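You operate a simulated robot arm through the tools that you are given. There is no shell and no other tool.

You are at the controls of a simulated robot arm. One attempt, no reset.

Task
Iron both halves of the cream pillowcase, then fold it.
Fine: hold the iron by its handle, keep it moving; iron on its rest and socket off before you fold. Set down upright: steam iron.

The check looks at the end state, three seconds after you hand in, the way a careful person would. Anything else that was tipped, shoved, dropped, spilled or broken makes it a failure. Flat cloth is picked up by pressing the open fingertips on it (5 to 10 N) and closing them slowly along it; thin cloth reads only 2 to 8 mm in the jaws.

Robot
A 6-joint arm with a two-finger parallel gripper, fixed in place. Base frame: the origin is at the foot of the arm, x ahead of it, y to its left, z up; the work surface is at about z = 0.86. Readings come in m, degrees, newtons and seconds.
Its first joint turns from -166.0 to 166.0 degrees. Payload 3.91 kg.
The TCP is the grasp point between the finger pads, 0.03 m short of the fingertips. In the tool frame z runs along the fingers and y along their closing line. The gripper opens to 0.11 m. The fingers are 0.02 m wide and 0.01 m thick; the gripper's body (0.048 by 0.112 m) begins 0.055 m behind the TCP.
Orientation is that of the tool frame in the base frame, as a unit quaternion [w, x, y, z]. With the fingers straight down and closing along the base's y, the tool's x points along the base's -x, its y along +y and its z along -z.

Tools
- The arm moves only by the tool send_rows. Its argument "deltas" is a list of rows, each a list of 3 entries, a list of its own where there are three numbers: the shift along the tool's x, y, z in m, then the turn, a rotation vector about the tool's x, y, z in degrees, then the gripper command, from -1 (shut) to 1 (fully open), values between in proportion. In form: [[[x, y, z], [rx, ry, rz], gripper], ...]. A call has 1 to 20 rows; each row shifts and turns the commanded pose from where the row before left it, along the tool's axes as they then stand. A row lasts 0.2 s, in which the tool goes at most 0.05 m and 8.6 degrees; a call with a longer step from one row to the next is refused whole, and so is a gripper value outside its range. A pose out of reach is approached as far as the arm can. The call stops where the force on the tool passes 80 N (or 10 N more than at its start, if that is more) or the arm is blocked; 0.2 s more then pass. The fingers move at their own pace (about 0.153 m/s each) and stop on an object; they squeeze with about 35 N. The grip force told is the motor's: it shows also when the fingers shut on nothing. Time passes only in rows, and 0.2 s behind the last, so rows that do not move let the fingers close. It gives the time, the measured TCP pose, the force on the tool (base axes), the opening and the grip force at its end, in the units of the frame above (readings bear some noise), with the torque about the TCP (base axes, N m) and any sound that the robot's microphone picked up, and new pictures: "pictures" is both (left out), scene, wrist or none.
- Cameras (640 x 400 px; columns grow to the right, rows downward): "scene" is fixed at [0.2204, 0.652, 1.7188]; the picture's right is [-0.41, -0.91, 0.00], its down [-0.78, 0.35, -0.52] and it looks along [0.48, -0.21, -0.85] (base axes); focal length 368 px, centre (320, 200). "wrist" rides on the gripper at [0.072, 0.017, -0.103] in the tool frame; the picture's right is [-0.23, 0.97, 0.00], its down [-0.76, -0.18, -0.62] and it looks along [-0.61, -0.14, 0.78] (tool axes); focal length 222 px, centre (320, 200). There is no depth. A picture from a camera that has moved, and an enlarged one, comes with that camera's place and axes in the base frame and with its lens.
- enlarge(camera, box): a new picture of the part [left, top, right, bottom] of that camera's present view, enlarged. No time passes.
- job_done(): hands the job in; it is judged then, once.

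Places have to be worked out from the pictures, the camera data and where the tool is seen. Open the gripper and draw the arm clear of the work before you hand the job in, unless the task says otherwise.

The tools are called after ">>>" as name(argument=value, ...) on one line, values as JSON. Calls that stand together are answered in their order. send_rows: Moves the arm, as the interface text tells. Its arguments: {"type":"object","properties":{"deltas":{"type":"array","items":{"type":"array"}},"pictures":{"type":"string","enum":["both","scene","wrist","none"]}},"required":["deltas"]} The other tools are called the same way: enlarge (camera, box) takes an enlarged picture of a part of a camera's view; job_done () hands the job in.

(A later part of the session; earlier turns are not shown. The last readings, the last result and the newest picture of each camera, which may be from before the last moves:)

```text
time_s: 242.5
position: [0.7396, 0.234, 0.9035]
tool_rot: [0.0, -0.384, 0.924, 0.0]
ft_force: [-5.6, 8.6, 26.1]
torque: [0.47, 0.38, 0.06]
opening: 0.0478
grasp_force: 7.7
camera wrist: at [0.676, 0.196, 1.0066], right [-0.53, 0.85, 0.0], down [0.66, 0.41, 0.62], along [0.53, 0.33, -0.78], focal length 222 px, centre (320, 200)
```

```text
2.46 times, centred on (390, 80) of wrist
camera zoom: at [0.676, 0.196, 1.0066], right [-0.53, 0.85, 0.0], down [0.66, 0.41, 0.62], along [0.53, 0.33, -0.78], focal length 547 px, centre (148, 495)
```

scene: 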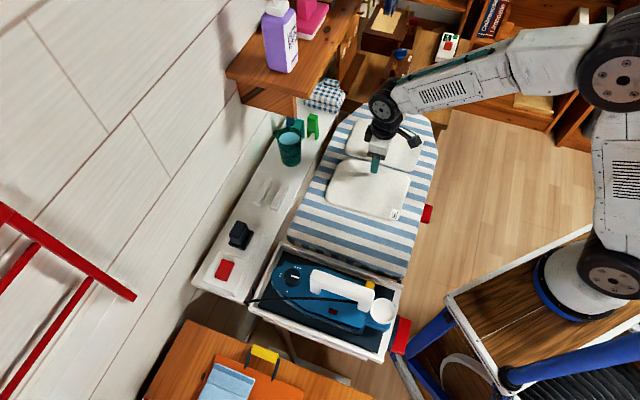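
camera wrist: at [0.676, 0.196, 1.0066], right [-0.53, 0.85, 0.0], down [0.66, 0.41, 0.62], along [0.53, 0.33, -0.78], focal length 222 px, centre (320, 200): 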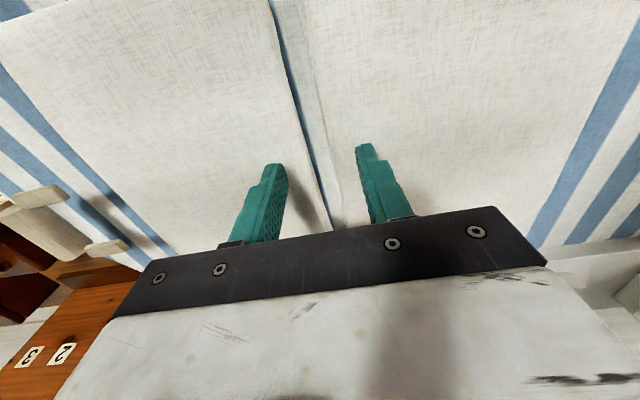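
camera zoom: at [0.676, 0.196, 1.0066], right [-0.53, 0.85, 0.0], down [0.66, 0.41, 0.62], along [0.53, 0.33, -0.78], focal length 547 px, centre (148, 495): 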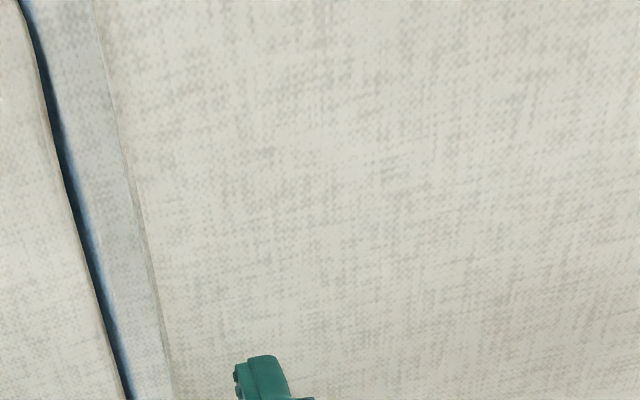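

That call was refused (a step was too long), so the fingers are still pressing. I'll lift off properly now and also look at the beige fitting at the far end of the board.

>>> send_rows(deltas=[[[0, 0, -0.01], [0, 0, 0], -0.27], [[0, 0, -0.04], [0, 0, 0], -0.27], [[0.03, 0.02, -0.03], [0, 0, 0], -0.27], [[0.04, 0.02, 0], [0, 0, 0], -0.27], [[0.04, 0, 0], [0, 0, 0], -0.27]])

>>> enlarge(camera="scene", box=[360, 95, 440, 145])

>>> enlarge(camera="wrist", box=[0, 60, 260, 240])

```text
time_s: 243.7
position: [0.6316, 0.185, 0.9819]
tool_rot: [-0.001, -0.383, 0.924, -0.001]
ft_force: [1.0, -0.6, -0.6]
torque: [0.0, 0.0, -0.01]
opening: 0.0401
grasp_force: 0.0
camera wrist: at [0.5689, 0.145, 1.0841], right [-0.53, 0.85, 0.0], down [0.66, 0.41, 0.62], along [0.53, 0.33, -0.78], focal length 222 px, centre (320, 200)
```

scene: 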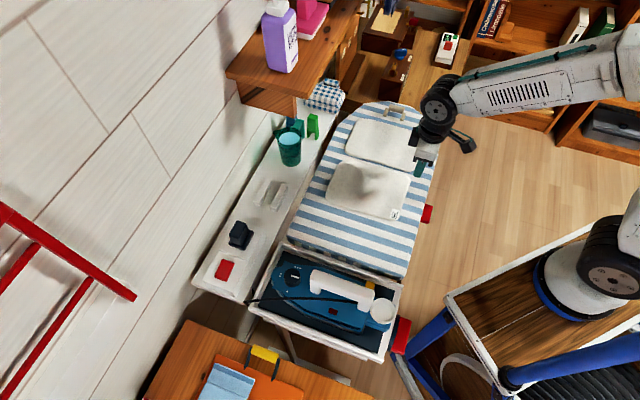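
wrist: 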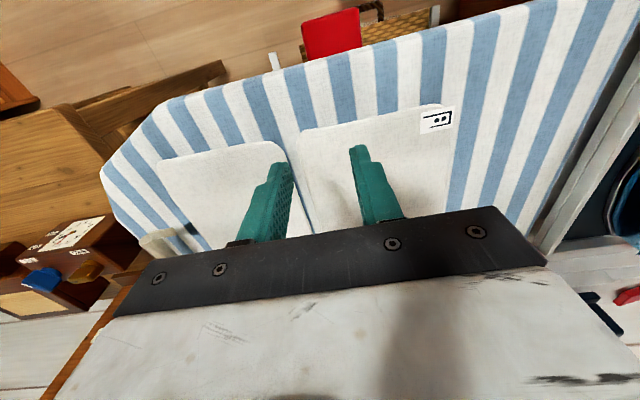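

```text
8.00 times, centred on (400, 120) of scene
camera zoom: at [0.2204, 0.652, 1.7188], right [-0.41, -0.91, 0.0], down [-0.78, 0.35, -0.52], along [0.48, -0.21, -0.85], focal length 2947 px, centre (-320, 840)
```

zoom: 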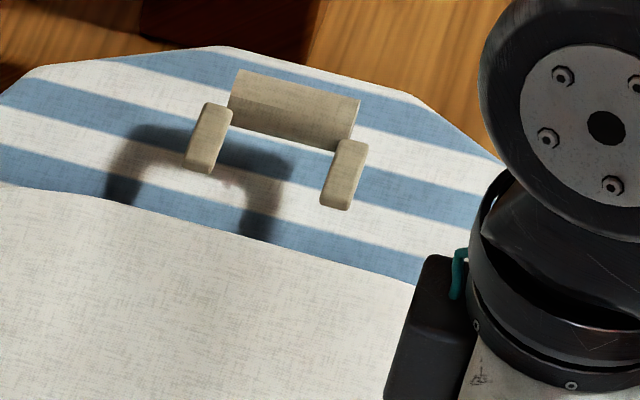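

```text
2.22 times, centred on (130, 150) of wrist
camera zoom: at [0.5689, 0.145, 1.0841], right [-0.53, 0.85, 0.0], down [0.66, 0.41, 0.62], along [0.53, 0.33, -0.78], focal length 494 px, centre (742, 311)
```

zoom: 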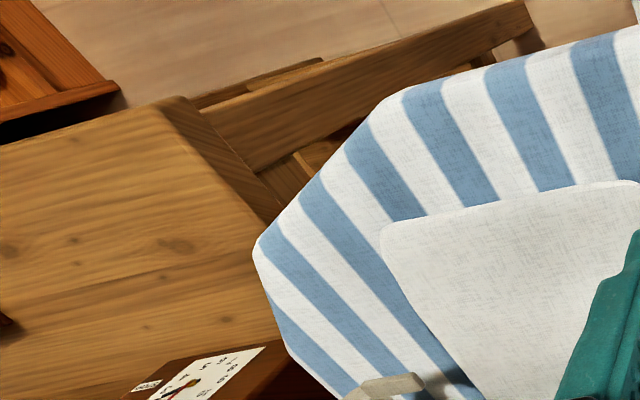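

The beige fitting stands well above the board and isn't useful. The panels are light and free to slide, so my next idea is a gentle scoop at the free edge. I'd tilt the gripper about 20° so one open finger is at board level just outside the edge and the other is over the cloth, then push and lift. I'll set up that pose.

>>> send_rows(deltas=[[[-0.028, 0.033, 0], [0, 0, 0], 0.1], [[-0.028, 0.033, 0], [0, 0, 0], 0.1], [[-0.028, 0.033, 0], [0, 0, 0], 0.1], [[-0.028, 0.036, 0], [0, 0, 0], 0.1], [[0, 0, 0], [6.67, 0, 0], 0.1], [[0, 0, 0], [6.67, 0, 0], 0.1], [[0, 0, 0], [6.66, 0, 0], 0.1], [[0, 0, 0], [0, 0, 0], 0.1]])

>>> enlarge(camera="scene", box=[320, 110, 440, 240])

```text
time_s: 245.5
position: [0.6167, 0.3592, 0.9828]
tool_rot: [0.067, -0.378, 0.909, -0.162]
ft_force: [-0.2, 0.3, 0.1]
torque: [0.03, -0.01, 0.02]
opening: 0.0604
grasp_force: 0.0
camera wrist: at [0.5296, 0.3451, 1.0735], right [-0.49, 0.81, -0.33], down [0.5, 0.57, 0.65], along [0.71, 0.15, -0.69], focal length 222 px, centre (320, 200)
```

scene: 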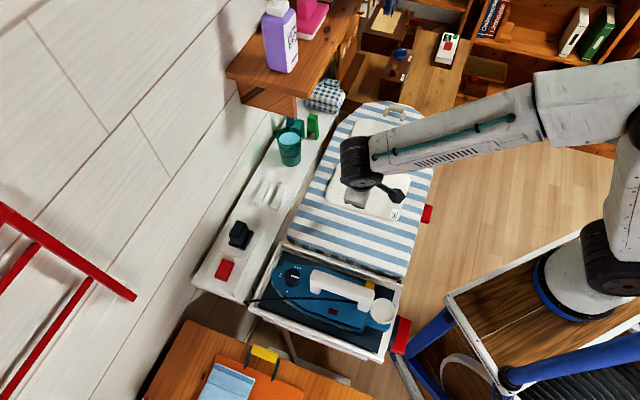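
wrist: 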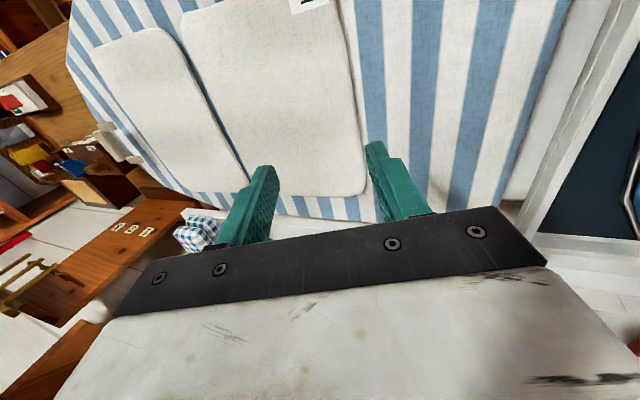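

```text
3.08 times, centred on (380, 175) of scene
camera zoom: at [0.2204, 0.652, 1.7188], right [-0.41, -0.91, 0.0], down [-0.78, 0.35, -0.52], along [0.48, -0.21, -0.85], focal length 1134 px, centre (135, 277)
```

zoom: 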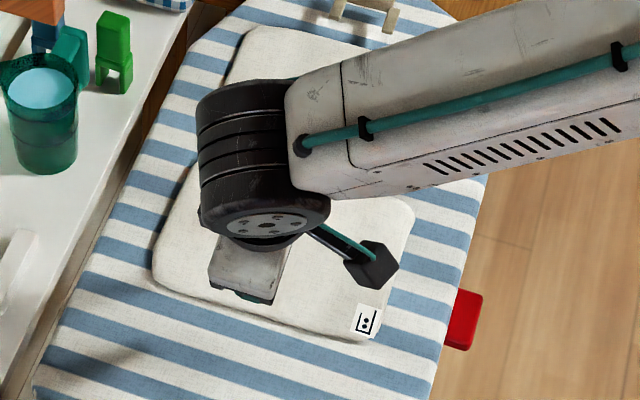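

The tilt is right, with the tips leading toward the cloth. I'll lower so the rear finger is about 2 mm above the board, just outside the edge, with the front finger clear above the cloth.

>>> send_rows(deltas=[[[0, 0.0103, 0.0282], [0, 0, 0], 0.1], [[0, 0.0103, 0.0282], [0, 0, 0], 0.1], [[0, 0.0055, 0.015], [0, 0, 0], 0.1], [[0, 0, 0], [0, 0, 0], 0.1]])

>>> enlarge(camera="wrist", box=[180, 40, 480, 240])

```text
time_s: 246.5
position: [0.616, 0.3611, 0.906]
tool_rot: [0.066, -0.377, 0.91, -0.161]
ft_force: [-0.8, 0.3, -0.8]
torque: [-0.03, 0.01, 0.04]
opening: 0.0603
grasp_force: 0.0
camera wrist: at [0.5283, 0.3454, 0.997], right [-0.49, 0.81, -0.33], down [0.5, 0.57, 0.65], along [0.71, 0.15, -0.69], focal length 222 px, centre (320, 200)
```

scene: 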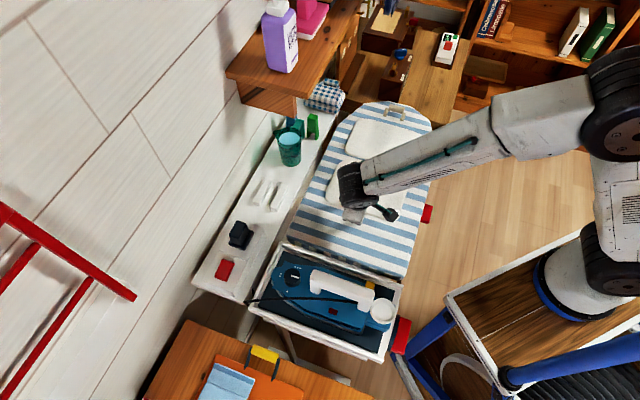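
wrist: 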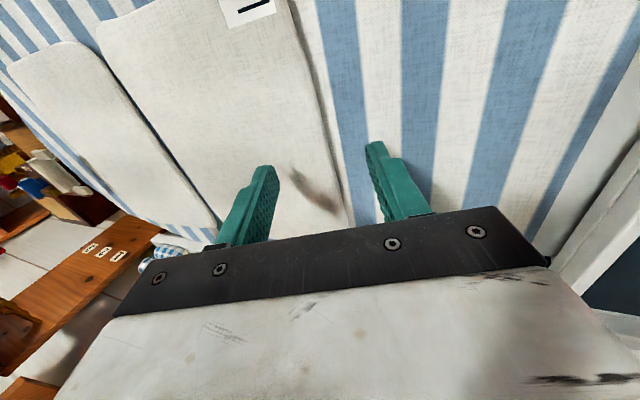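

```text
2.00 times, centred on (330, 140) of wrist
camera zoom: at [0.5283, 0.3454, 0.997], right [-0.49, 0.81, -0.33], down [0.5, 0.57, 0.65], along [0.71, 0.15, -0.69], focal length 444 px, centre (300, 320)
```

zoom: 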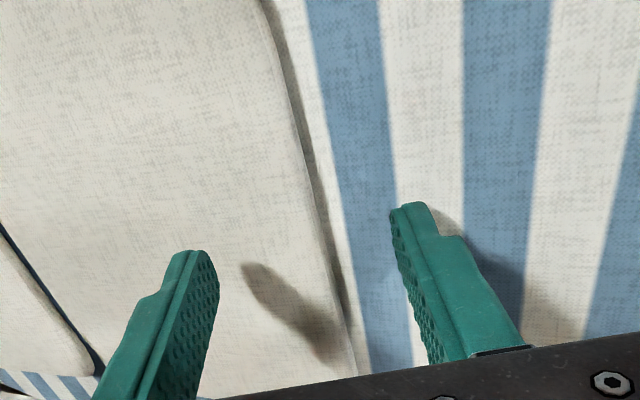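

The geometry looks right. I'll lower another 3 mm, then move toward the edge until just short of contact.

>>> send_rows(deltas=[[[0, 0.001, 0.0028], [0, 0, 0], 0.1], [[0, -0.0075, 0.0027], [0, 0, 0], 0.1], [[0, -0.0075, 0.0027], [0, 0, 0], 0.1], [[0, 0, 0], [0, 0, 0], 0.1]], pictures="wrist")

>>> enlarge(camera="wrist", box=[180, 40, 480, 240])

```text
time_s: 247.5
position: [0.6268, 0.3484, 0.9041]
tool_rot: [0.067, -0.378, 0.909, -0.161]
ft_force: [0.2, 0.4, 0.2]
torque: [0.0, 0.03, 0.0]
opening: 0.0606
grasp_force: 0.2
camera wrist: at [0.5403, 0.3333, 0.995], right [-0.49, 0.81, -0.33], down [0.5, 0.57, 0.65], along [0.71, 0.15, -0.69], focal length 222 px, centre (320, 200)
```

wrist: 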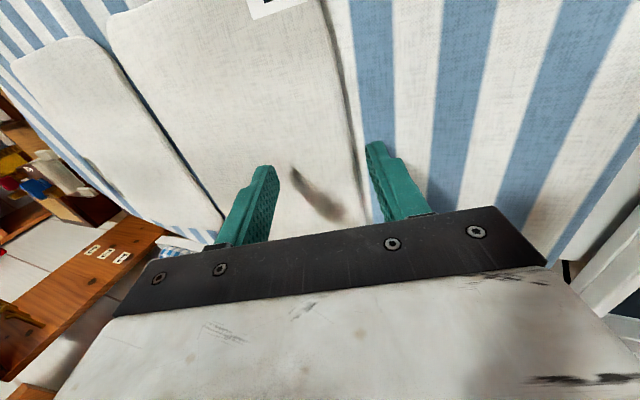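

```text
2.00 times, centred on (330, 140) of wrist
camera zoom: at [0.5403, 0.3333, 0.995], right [-0.49, 0.81, -0.33], down [0.5, 0.57, 0.65], along [0.71, 0.15, -0.69], focal length 444 px, centre (300, 320)
```

zoom: 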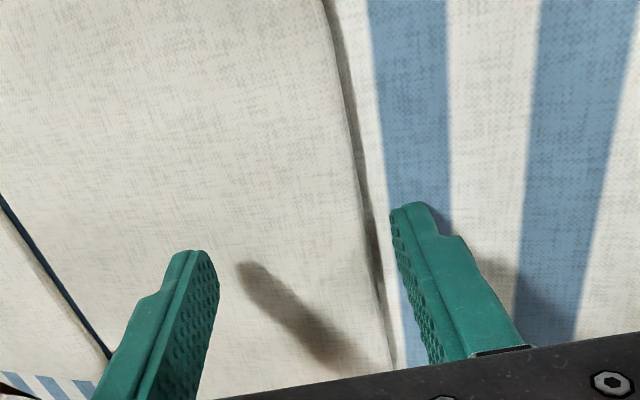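

The finger is about 7 mm from the edge. I'll push gently into it, then continue moving in and up together to see if the edge rides up.

>>> send_rows(deltas=[[[0, -0.0047, 0.0017], [0, 0, 0], 0.1], [[0, -0.0047, 0.0017], [0, 0, 0], 0.1], [[0, -0.0038, -0.0018], [0, 0, 0], 0.1], [[0, -0.0038, -0.0018], [0, 0, 0], 0.1], [[0, -0.0038, -0.0018], [0, 0, 0], 0.1], [[0, -0.0038, -0.0018], [0, 0, 0], 0.1]], pictures="wrist")

>>> enlarge(camera="wrist", box=[180, 40, 480, 240])

```text
time_s: 248.9
position: [0.6433, 0.3324, 0.9157]
tool_rot: [0.066, -0.378, 0.909, -0.161]
ft_force: [-0.3, 0.2, -0.1]
torque: [0.01, -0.01, 0.0]
opening: 0.0606
grasp_force: 0.1
camera wrist: at [0.5563, 0.3176, 1.0066], right [-0.49, 0.81, -0.33], down [0.5, 0.57, 0.65], along [0.71, 0.15, -0.69], focal length 222 px, centre (320, 200)
```

wrist: 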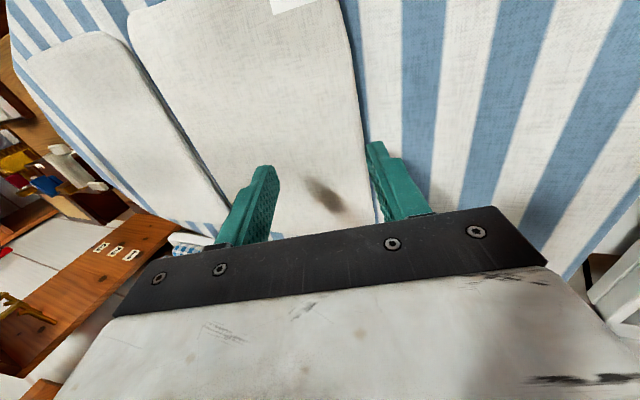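

```text
2.00 times, centred on (330, 140) of wrist
camera zoom: at [0.5563, 0.3176, 1.0066], right [-0.49, 0.81, -0.33], down [0.5, 0.57, 0.65], along [0.71, 0.15, -0.69], focal length 444 px, centre (300, 320)
```

zoom: 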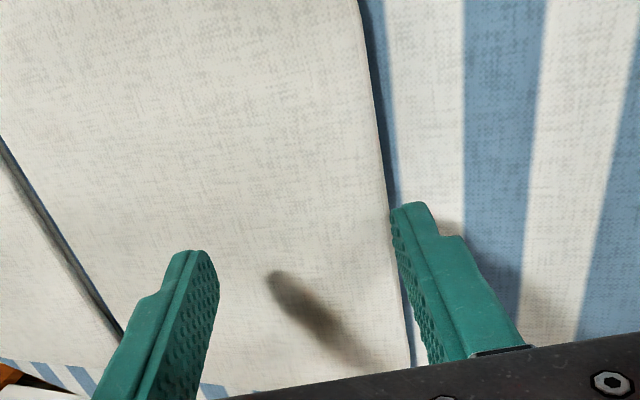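

The edge slid inward rather than lifting, because the cloth's sliding resistance is too small to wedge against. What I need is a stop. The tray's rim sits just past the board's near end, so if the cloth is brought back against it, I can push and lift the other half's free edge against that stop. First I'll test whether I can drag the cloth back with light fingertip pressure: straighten up, close, and move over the near half.

>>> send_rows(deltas=[[[0, 0, -0.04], [0, 0, 0], 0.1], [[0, 0, -0.03], [-6.67, 0, 0], -0.5], [[0, 0, 0], [-6.67, 0, 0], -1], [[0, 0, 0], [-6.66, 0, 0], -1], [[0, -0.045, 0], [0, 0, 0], -1], [[0, -0.045, 0], [0, 0, 0], -1], [[0, 0, 0.04], [0, 0, 0], -1], [[0, 0, 0], [0, 0, 0], -1]])

>>> enlarge(camera="scene", box=[320, 100, 440, 240])

```text
time_s: 250.7
position: [0.6859, 0.2877, 0.9422]
tool_rot: [0.0, -0.384, 0.923, -0.001]
ft_force: [-0.3, 0.8, -0.4]
torque: [-0.01, -0.01, 0.04]
opening: 0.0
grasp_force: 35.2
camera wrist: at [0.6238, 0.2477, 1.0452], right [-0.53, 0.85, 0.0], down [0.66, 0.41, 0.62], along [0.53, 0.33, -0.78], focal length 222 px, centre (320, 200)
```

scene: 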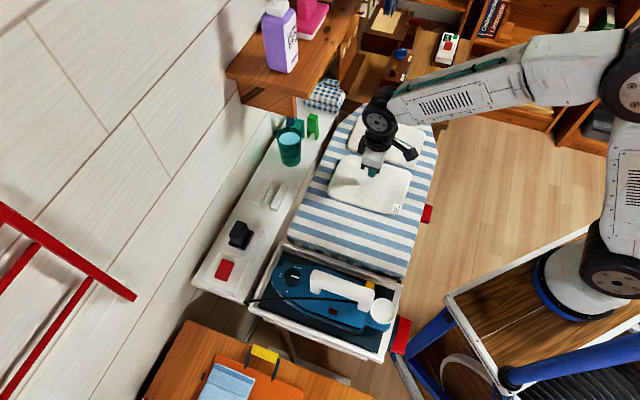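
wrist: 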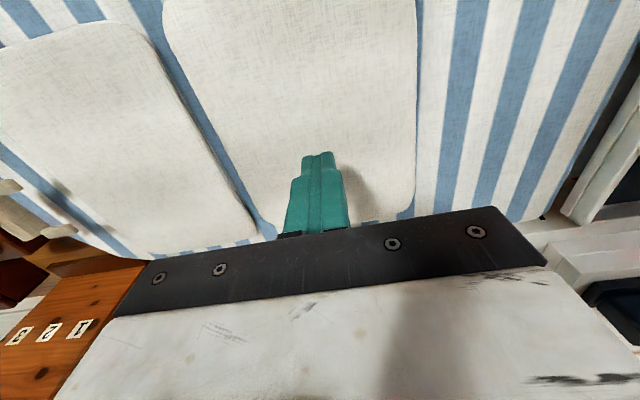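

```text
2.86 times, centred on (380, 170) of scene
camera zoom: at [0.2204, 0.652, 1.7188], right [-0.41, -0.91, 0.0], down [-0.78, 0.35, -0.52], along [0.48, -0.21, -0.85], focal length 1052 px, centre (149, 286)
```

zoom: 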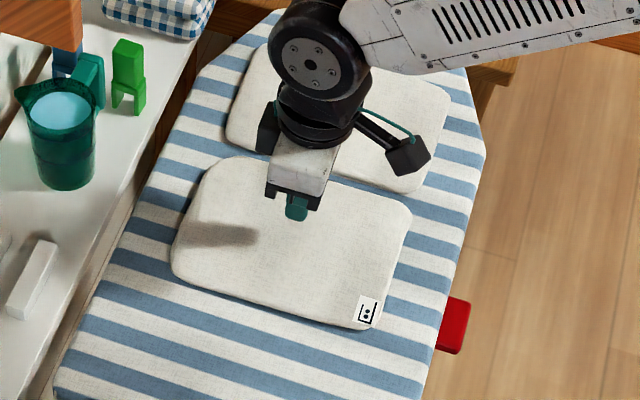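

The near half is under the closed fingertips. I'll lower to light contact for the drag test.

>>> send_rows(deltas=[[[0, 0, 0.03], [0, 0, 0], -1], [[0, 0, 0.005], [0, 0, 0], -1], [[0, 0, 0.002], [0, 0, 0], -1], [[0, 0, 0], [0, 0, 0], -1]], pictures="none")

>>> send_rows(deltas=[[[0, 0, 0.001], [0, 0, 0], -1], [[0, 0, 0], [0, 0, 0], -1]], pictures="none")

```text
time_s: 251.7
position: [0.6905, 0.2863, 0.9058]
tool_rot: [0.0, -0.383, 0.924, 0.001]
ft_force: [0.3, 0.8, 0.1]
torque: [-0.05, -0.03, 0.0]
opening: 0.0
grasp_force: 34.9
```

```text
time_s: 252.3
position: [0.691, 0.2874, 0.9042]
tool_rot: [0.0, -0.384, 0.923, 0.0]
ft_force: [-0.5, 0.6, -1.1]
torque: [0.0, 0.02, -0.01]
opening: 0.0001
grasp_force: 34.7
```

>>> send_rows(deltas=[[[0, 0, 0.0008], [0, 0, 0], -1], [[0, 0, 0], [0, 0, 0], -1]], pictures="none")

>>> send_rows(deltas=[[[0, 0, 0.0006], [0, 0, 0], -1], [[0, 0, 0], [0, 0, 0], -1]], pictures="none")

```text
time_s: 252.9
position: [0.6909, 0.2868, 0.9047]
tool_rot: [0.0, -0.384, 0.924, -0.001]
ft_force: [-2.4, -3.3, 8.9]
torque: [-0.06, 0.07, 0.01]
opening: 0.0001
grasp_force: 35.1
```

```text
time_s: 253.5
position: [0.69, 0.2867, 0.9038]
tool_rot: [0.001, -0.384, 0.923, 0.0]
ft_force: [-2.9, -4.5, 20.5]
torque: [-0.16, 0.09, -0.03]
opening: 0.0
grasp_force: 34.4
```

At 20 N of contact, I'll drag 2 cm toward the tray (-v) and check whether the cloth follows.

>>> send_rows(deltas=[[[0, 0.005, 0], [0, 0, 0], -1], [[0, 0.005, 0], [0, 0, 0], -1], [[0, 0.005, 0], [0, 0, 0], -1], [[0, 0.005, 0], [0, 0, 0], -1]], pictures="scene")

>>> enlarge(camera="scene", box=[320, 100, 440, 240])

```text
time_s: 254.5
position: [0.6768, 0.2995, 0.9046]
tool_rot: [0.001, -0.384, 0.924, -0.001]
ft_force: [14.6, -13.7, 33.2]
torque: [-0.47, -0.37, 0.13]
opening: 0.0002
grasp_force: 35.3
```

scene: 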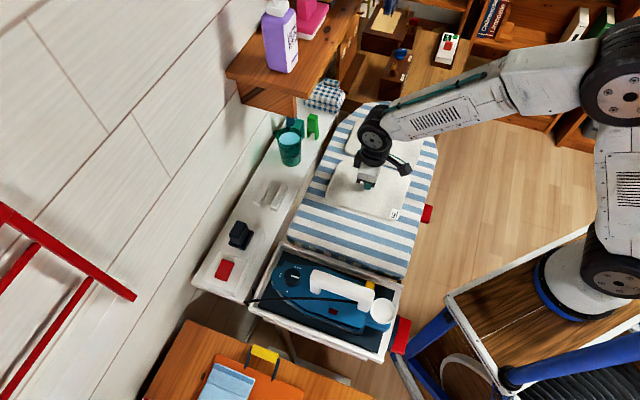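

```text
2.86 times, centred on (380, 170) of scene
camera zoom: at [0.2204, 0.652, 1.7188], right [-0.41, -0.91, 0.0], down [-0.78, 0.35, -0.52], along [0.48, -0.21, -0.85], focal length 1052 px, centre (149, 286)
```

zoom: 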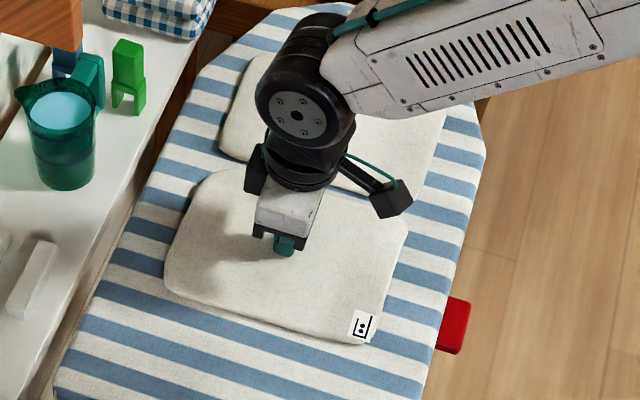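

The cloth follows the fingertips nicely, so dragging works. I'll ease the pressure a bit and drag further toward the tray rim.

>>> send_rows(deltas=[[[0, 0.008, -0.0005], [0, 0, 0], -1], [[0, 0.01, 0], [0, 0, 0], -1], [[0, 0.01, 0], [0, 0, 0], -1], [[0, 0.01, 0], [0, 0, 0], -1], [[0, 0.01, 0], [0, 0, 0], -1], [[0, 0.01, 0], [0, 0, 0], -1]], pictures="scene")

>>> enlarge(camera="scene", box=[290, 110, 440, 300])

```text
time_s: 255.9
position: [0.634, 0.3395, 0.9031]
tool_rot: [0.001, -0.384, 0.923, 0.0]
ft_force: [17.2, -15.5, 40.8]
torque: [-0.53, -0.53, 0.08]
opening: 0.0
grasp_force: 35.1
```

scene: 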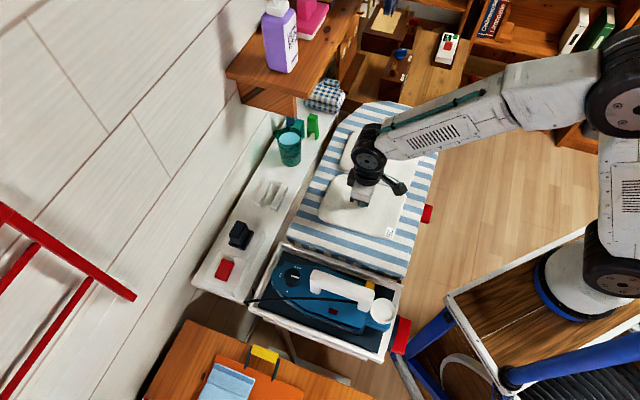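

```text
2.11 times, centred on (365, 205) of scene
camera zoom: at [0.2204, 0.652, 1.7188], right [-0.41, -0.91, 0.0], down [-0.78, 0.35, -0.52], along [0.48, -0.21, -0.85], focal length 776 px, centre (225, 190)
```

zoom: 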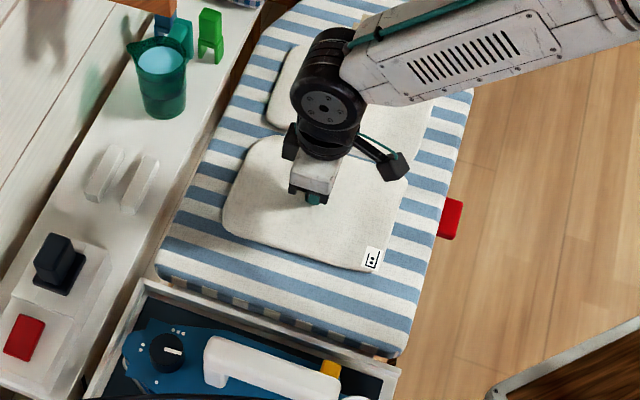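

It's dragging well but pressing at 40 N. I'll ease 1 mm and continue toward the rim.

>>> send_rows(deltas=[[[0, 0.006, -0.001], [0, 0, 0], -1], [[0, 0.01, 0], [0, 0, 0], -1], [[0, 0.01, 0], [0, 0, 0], -1], [[0, 0.01, 0], [0, 0, 0], -1], [[0, 0.01, 0], [0, 0, 0], -1]], pictures="scene")

>>> enlarge(camera="scene", box=[290, 110, 440, 300])

```text
time_s: 257.1
position: [0.6012, 0.3734, 0.9044]
tool_rot: [0.001, -0.383, 0.924, 0.0]
ft_force: [8.4, -10.1, 23.7]
torque: [-0.27, -0.3, 0.05]
opening: 0.0002
grasp_force: 34.7
```

scene: 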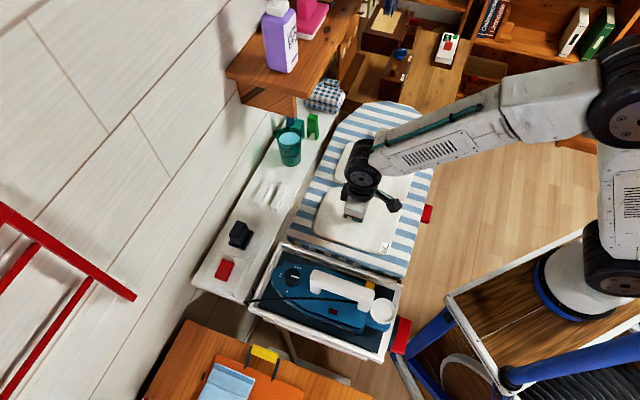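

```text
2.11 times, centred on (365, 205) of scene
camera zoom: at [0.2204, 0.652, 1.7188], right [-0.41, -0.91, 0.0], down [-0.78, 0.35, -0.52], along [0.48, -0.21, -0.85], focal length 776 px, centre (225, 190)
```

zoom: 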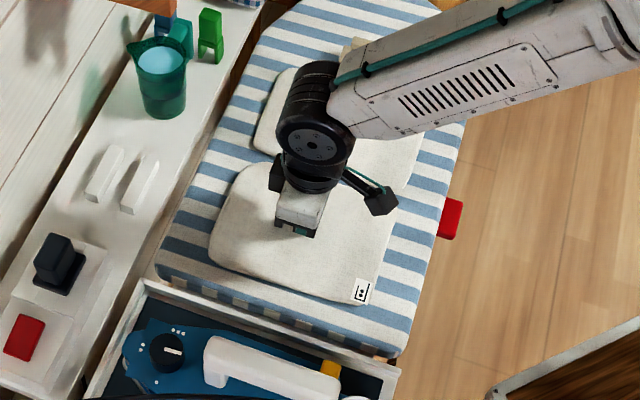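

About 4 cm remains to the rim. I'll keep dragging in small steps and watch for the sideways force to rise.

>>> send_rows(deltas=[[[0, 0.008, -0.0003], [0, 0, 0], -1], [[0, 0.008, 0], [0, 0, 0], -1], [[0, 0.008, 0], [0, 0, 0], -1]], pictures="none")

>>> enlarge(camera="scene", box=[290, 190, 430, 300])

>>> enlarge(camera="wrist", box=[280, 40, 560, 240])

```text
time_s: 257.9
position: [0.5851, 0.3895, 0.904]
tool_rot: [-0.001, -0.384, 0.923, -0.001]
ft_force: [4.1, -6.0, 10.9]
torque: [-0.15, -0.2, -0.06]
opening: 0.0001
grasp_force: 34.9
```

```text
3.64 times, centred on (360, 245) of scene
camera zoom: at [0.2204, 0.652, 1.7188], right [-0.41, -0.91, 0.0], down [-0.78, 0.35, -0.52], along [0.48, -0.21, -0.85], focal length 1340 px, centre (174, 36)
```

zoom: 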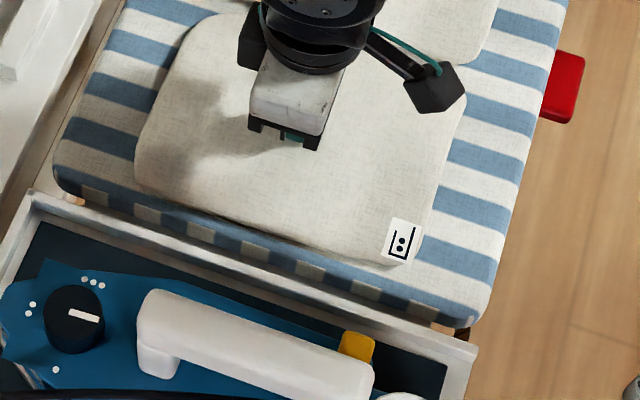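

```text
2.00 times, centred on (420, 140) of wrist
camera zoom: at [0.5224, 0.3502, 1.0068], right [-0.53, 0.85, 0.0], down [0.66, 0.42, 0.62], along [0.53, 0.33, -0.78], focal length 444 px, centre (120, 320)
```

zoom: 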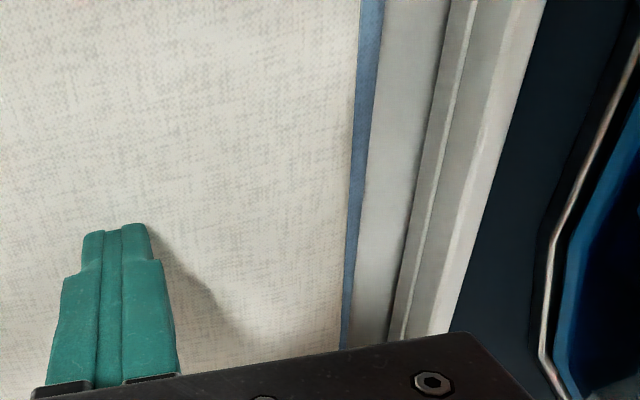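

The free edge is about 1 cm from the board's end, and the rim is just beyond. I'll continue dragging 2.5 cm in small steps, watching the force.

>>> send_rows(deltas=[[[0, 0.006, 0], [0, 0, 0], -1], [[0, 0.006, 0], [0, 0, 0], -1]], pictures="none")

>>> send_rows(deltas=[[[0, 0.006, 0], [0, 0, 0], -1], [[0, 0.005, 0], [0, 0, 0], -1]], pictures="wrist")

>>> enlarge(camera="scene", box=[290, 190, 430, 300])

>>> enlarge(camera="wrist", box=[280, 40, 560, 240])

```text
time_s: 258.5
position: [0.5764, 0.3994, 0.9042]
tool_rot: [0.0, -0.383, 0.924, 0.0]
ft_force: [3.7, -4.9, 10.1]
torque: [-0.17, -0.14, 0.02]
opening: 0.0
grasp_force: 35.1
```

```text
time_s: 259.1
position: [0.5695, 0.4071, 0.9029]
tool_rot: [0.0, -0.383, 0.924, -0.001]
ft_force: [2.0, -5.9, 11.7]
torque: [-0.17, -0.1, -0.04]
opening: 0.0002
grasp_force: 35.4
camera wrist: at [0.5057, 0.3676, 1.0068], right [-0.53, 0.85, 0.0], down [0.66, 0.41, 0.62], along [0.53, 0.33, -0.78], focal length 222 px, centre (320, 200)
```

wrist: 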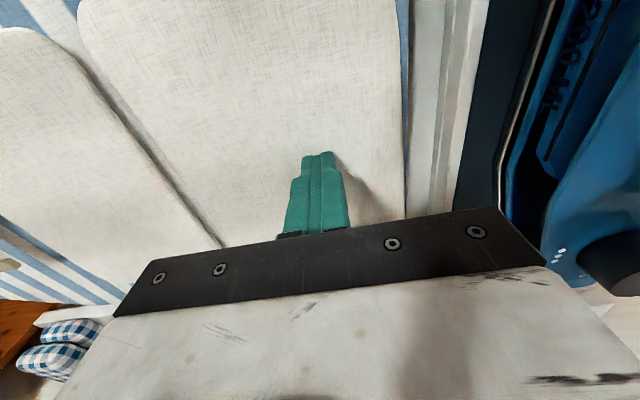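

```text
3.64 times, centred on (360, 245) of scene
camera zoom: at [0.2204, 0.652, 1.7188], right [-0.41, -0.91, 0.0], down [-0.78, 0.35, -0.52], along [0.48, -0.21, -0.85], focal length 1340 px, centre (174, 36)
```

zoom: 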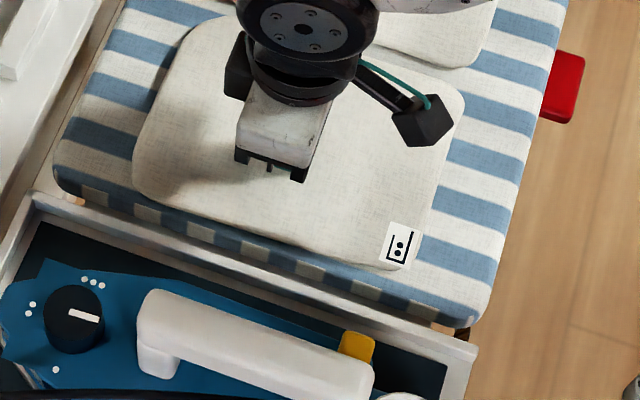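

```text
2.00 times, centred on (420, 140) of wrist
camera zoom: at [0.5057, 0.3676, 1.0068], right [-0.53, 0.85, 0.0], down [0.66, 0.41, 0.62], along [0.53, 0.33, -0.78], focal length 444 px, centre (120, 320)
```

zoom: 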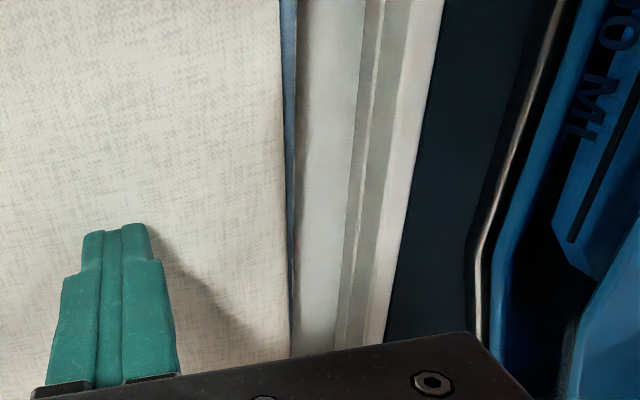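

The finger slipped over the cloth on that last stretch (only 10 N pressing). I'll press a little harder and drag the remaining distance to the rim.

>>> send_rows(deltas=[[[0, 0, 0.0007], [0, 0, 0], -1], [[0, 0.005, 0.0002], [0, 0, 0], -1], [[0, 0.006, 0], [0, 0, 0], -1], [[0, 0.006, 0], [0, 0, 0], -1], [[0, 0.006, 0], [0, 0, 0], -1]], pictures="none")

>>> enlarge(camera="scene", box=[290, 190, 430, 300])

>>> enlarge(camera="wrist", box=[280, 40, 560, 240])

```text
time_s: 260.3
position: [0.5538, 0.4231, 0.9036]
tool_rot: [0.001, -0.384, 0.923, 0.001]
ft_force: [10.2, -11.9, 26.8]
torque: [-0.38, -0.28, 0.08]
opening: 0.0
grasp_force: 34.9
```

```text
3.64 times, centred on (360, 245) of scene
camera zoom: at [0.2204, 0.652, 1.7188], right [-0.41, -0.91, 0.0], down [-0.78, 0.35, -0.52], along [0.48, -0.21, -0.85], focal length 1340 px, centre (174, 36)
```

zoom: 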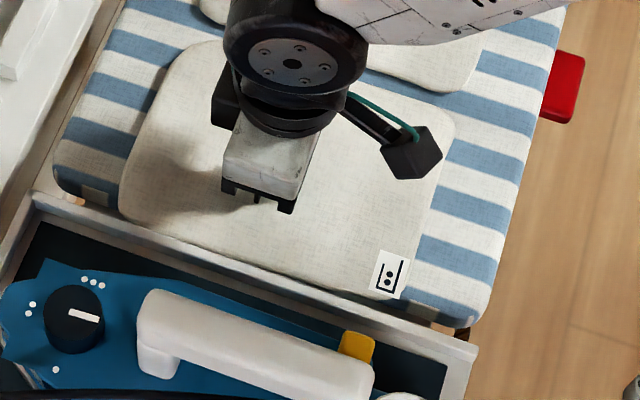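

```text
2.00 times, centred on (420, 140) of wrist
camera zoom: at [0.49, 0.384, 1.0065], right [-0.53, 0.85, 0.0], down [0.66, 0.41, 0.62], along [0.53, 0.33, -0.78], focal length 444 px, centre (120, 320)
```

zoom: 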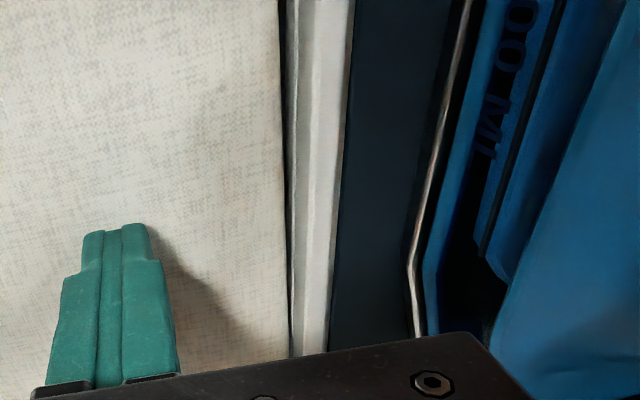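

The near half's edge is now within a few millimetres of the rim. I'll nudge 4 mm more to seat it, then lift away.

>>> send_rows(deltas=[[[0, 0.003, 0], [0, 0, 0], -1], [[0, 0.002, 0], [0, 0, 0], -1], [[0, 0, -0.01], [0, 0, 0], -1], [[0, 0, -0.04], [0, 0, 0], -1], [[0, -0.03, -0.03], [0, 0, 0], -1], [[0, -0.045, 0], [0, 0, 0], -1], [[0, -0.045, 0], [0, 0, 0], -1], [[0, -0.045, 0], [0, 0, 0], -1], [[0, -0.045, 0], [0, 0, 0], -1]])

>>> enlarge(camera="scene", box=[290, 110, 440, 300])

>>> enlarge(camera="wrist", box=[200, 0, 560, 240])

```text
time_s: 262.3
position: [0.6996, 0.2811, 0.9821]
tool_rot: [0.0, -0.384, 0.923, 0.0]
ft_force: [-0.2, 0.5, 0.4]
torque: [-0.01, -0.03, 0.02]
opening: 0.0001
grasp_force: 35.2
camera wrist: at [0.6361, 0.2416, 1.0849], right [-0.53, 0.85, 0.0], down [0.66, 0.42, 0.62], along [0.53, 0.33, -0.78], focal length 222 px, centre (320, 200)
```

scene: 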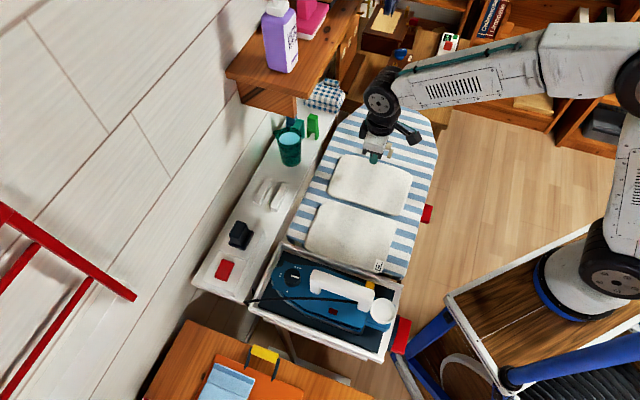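
wrist: 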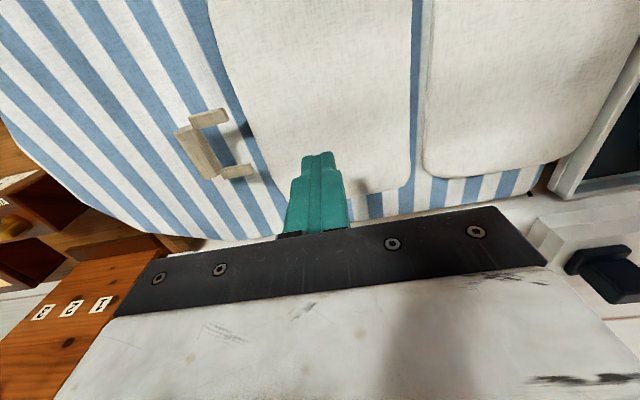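

```text
2.11 times, centred on (365, 205) of scene
camera zoom: at [0.2204, 0.652, 1.7188], right [-0.41, -0.91, 0.0], down [-0.78, 0.35, -0.52], along [0.48, -0.21, -0.85], focal length 776 px, centre (225, 190)
```

zoom: 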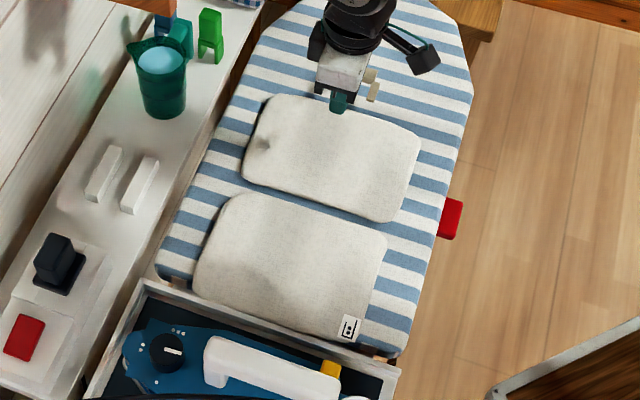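

```text
1.67 times, centred on (380, 120) of wrist
camera zoom: at [0.6361, 0.2416, 1.0849], right [-0.53, 0.85, 0.0], down [0.66, 0.42, 0.62], along [0.53, 0.33, -0.78], focal length 370 px, centre (220, 333)
```

zoom: 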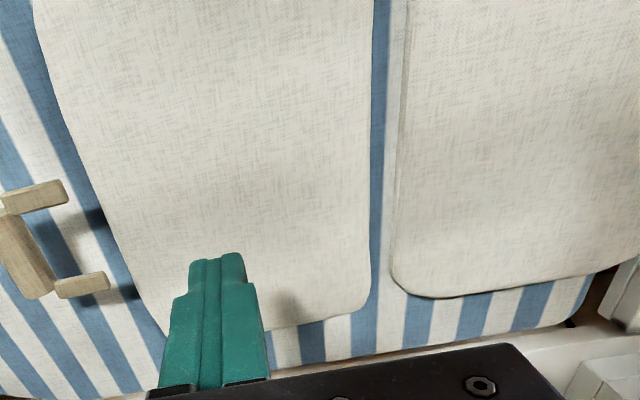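

The cloth now lies against the rim: near half nearest the tray, seam at v ≈ 0.207, and far half's free edge at v ≈ 0.357. I'll go beyond that edge, open the fingers, and tilt 20° the other way, with the tips leading back toward the tray.

>>> send_rows(deltas=[[[0.002, -0.038, 0], [0, 0, 0], 0.1], [[0.002, -0.038, 0], [0, 0, 0], 0.1], [[0, 0, 0], [-6.67, 0, 0], 0.1], [[0, 0, 0], [-6.67, 0, 0], 0.1], [[0, 0, 0], [-6.66, 0, 0], 0.1], [[0, -0.0137, 0.0375], [0, 0, 0], 0.1], [[0, -0.011, 0.03], [0, 0, 0], 0.1], [[0, 0, 0], [0, 0, 0], 0.1]])

>>> enlarge(camera="wrist", box=[180, 40, 480, 240])

```text
time_s: 264.1
position: [0.75, 0.2249, 0.9096]
tool_rot: [-0.067, -0.377, 0.91, 0.16]
ft_force: [-0.7, -0.5, 7.7]
torque: [-0.19, -0.22, -0.02]
opening: 0.0593
grasp_force: 0.1
camera wrist: at [0.7122, 0.1589, 1.0123], right [-0.49, 0.81, 0.33], down [0.81, 0.27, 0.53], along [0.33, 0.52, -0.78], focal length 222 px, centre (320, 200)
```

scene: 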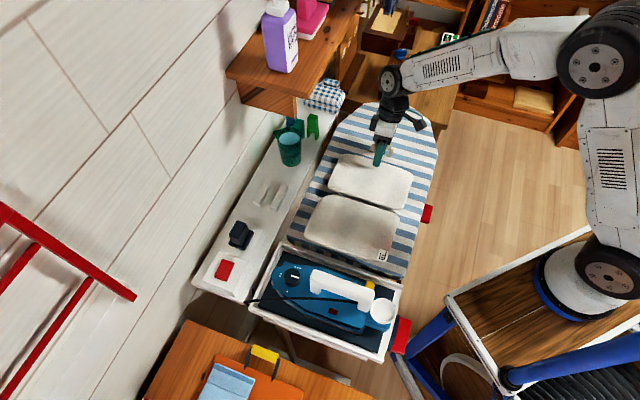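
wrist: 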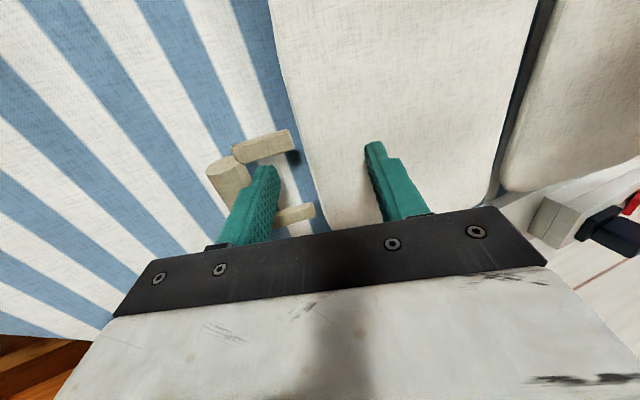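

```text
2.00 times, centred on (330, 140) of wrist
camera zoom: at [0.7122, 0.1589, 1.0123], right [-0.49, 0.81, 0.33], down [0.81, 0.27, 0.53], along [0.33, 0.52, -0.78], focal length 444 px, centre (300, 320)
```

zoom: 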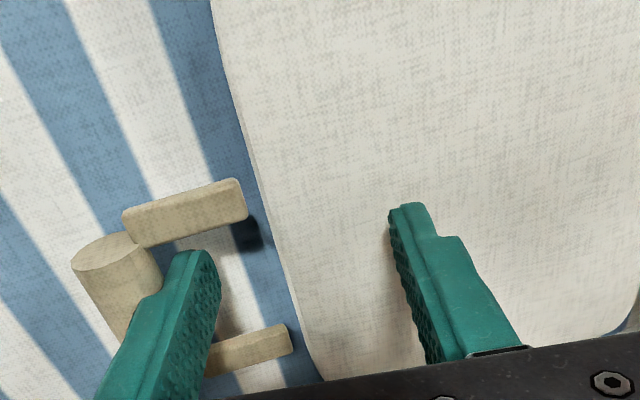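

The beige piece moved along with the cloth. It's a pull-loop attached to the far half's free edge: a bar on two arms, which is obviously the place to hold it. My finger is touching it (7.7 N), so I'll back straight off and look at it.

>>> send_rows(deltas=[[[0, 0.0055, -0.015], [0, 0, 0], 0.1], [[0, 0.013, -0.036], [0, 0, 0], 0.1], [[0, 0.013, -0.036], [0, 0, 0], 0.1], [[0, 0, 0], [6.67, 0, 0], 0.1], [[0, 0, 0], [6.67, 0, 0], 0.1], [[0, 0, 0], [6.66, 0, 0], 0.1], [[0.045, 0, 0], [0, 0, 0], 0.1], [[0.045, 0, 0], [0, 0, 0], 0.1], [[0, 0, 0], [0, 0, 0], 0.1]])

>>> enlarge(camera="scene", box=[340, 120, 430, 200])

>>> enlarge(camera="wrist", box=[180, 40, 420, 240])

```text
time_s: 266.1
position: [0.6859, 0.1588, 1.0019]
tool_rot: [0.0, -0.384, 0.923, 0.0]
ft_force: [0.1, 1.0, 0.4]
torque: [0.0, 0.0, 0.01]
opening: 0.0607
grasp_force: 0.1
camera wrist: at [0.6236, 0.119, 1.1057], right [-0.53, 0.85, 0.0], down [0.66, 0.42, 0.62], along [0.53, 0.33, -0.78], focal length 222 px, centre (320, 200)
```

scene: 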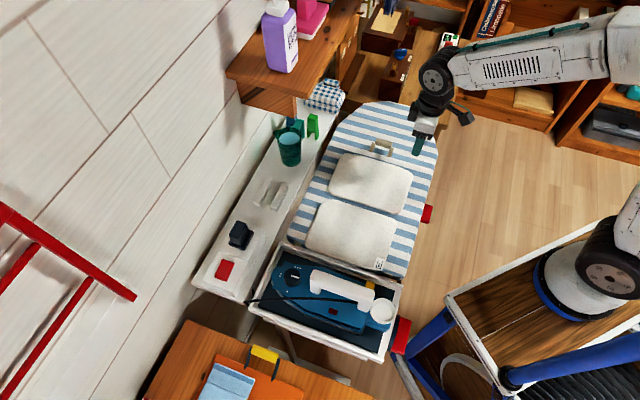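
wrist: 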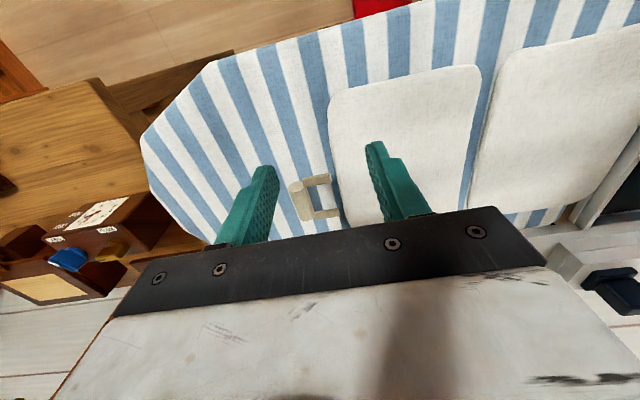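

```text
5.00 times, centred on (385, 160) of scene
camera zoom: at [0.2204, 0.652, 1.7188], right [-0.41, -0.91, 0.0], down [-0.78, 0.35, -0.52], along [0.48, -0.21, -0.85], focal length 1842 px, centre (-5, 400)
```

zoom: 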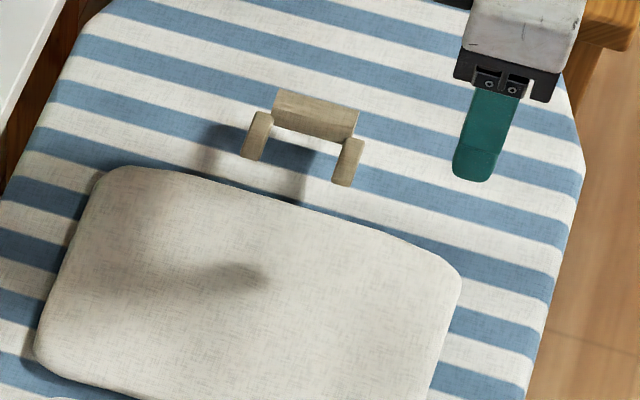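

```text
2.00 times, centred on (300, 140) of wrist
camera zoom: at [0.6236, 0.119, 1.1057], right [-0.53, 0.85, 0.0], down [0.66, 0.42, 0.62], along [0.53, 0.33, -0.78], focal length 444 px, centre (360, 320)
```

zoom: 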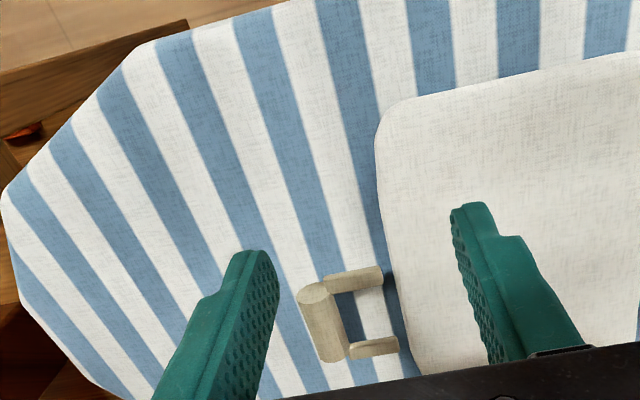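

The bar centre triangulates to about (0.788, 0.193, 0.885), i.e. u ≈ 0.694, v ≈ 0.421, some 25 mm above the board. I'll go over it with the fingers open along v, one finger between the two arms.

>>> send_rows(deltas=[[[-0.0325, -0.016, 0], [0, 0, 0], 0.1], [[-0.0325, -0.016, 0], [0, 0, 0], 0.1], [[-0.0315, -0.016, 0], [0, 0, 0], 0.1], [[0, 0, 0.03], [0, 0, 0], 0.1], [[0, 0, 0], [0, 0, 0], 0.1]])

>>> enlarge(camera="wrist", box=[200, 60, 440, 240])

>>> enlarge(camera="scene", box=[340, 120, 430, 200])

```text
time_s: 267.3
position: [0.7895, 0.1943, 0.9722]
tool_rot: [0.0, -0.383, 0.924, 0.0]
ft_force: [-0.4, -0.3, -0.5]
torque: [0.01, -0.01, 0.02]
opening: 0.0605
grasp_force: 0.1
camera wrist: at [0.7266, 0.1552, 1.075], right [-0.53, 0.85, 0.0], down [0.66, 0.41, 0.62], along [0.53, 0.33, -0.78], focal length 222 px, centre (320, 200)
```

scene: 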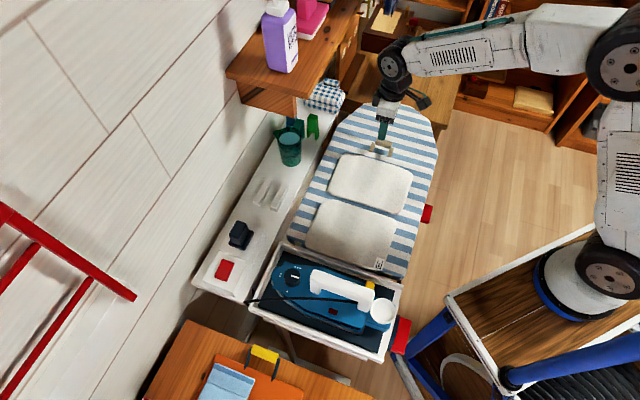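
wrist: 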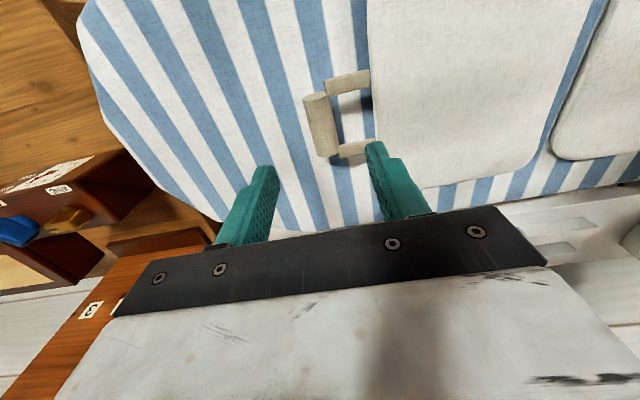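

```text
2.22 times, centred on (320, 150) of wrist
camera zoom: at [0.7266, 0.1552, 1.075], right [-0.53, 0.85, 0.0], down [0.66, 0.41, 0.62], along [0.53, 0.33, -0.78], focal length 494 px, centre (320, 311)
```

zoom: 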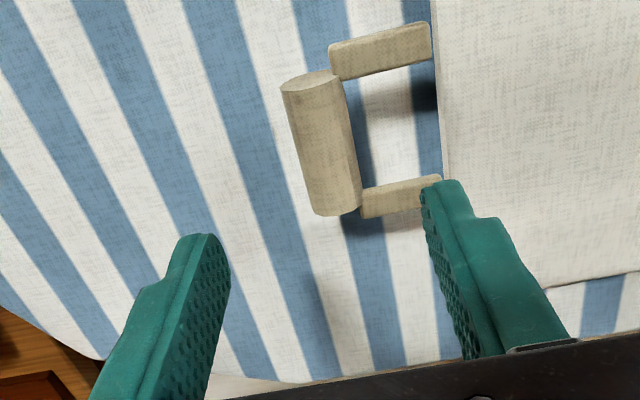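

```text
5.00 times, centred on (385, 160) of scene
camera zoom: at [0.2204, 0.652, 1.7188], right [-0.41, -0.91, 0.0], down [-0.78, 0.35, -0.52], along [0.48, -0.21, -0.85], focal length 1842 px, centre (-5, 400)
```

zoom: 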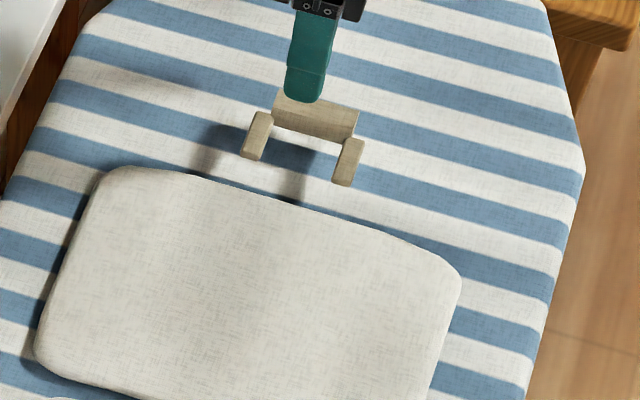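

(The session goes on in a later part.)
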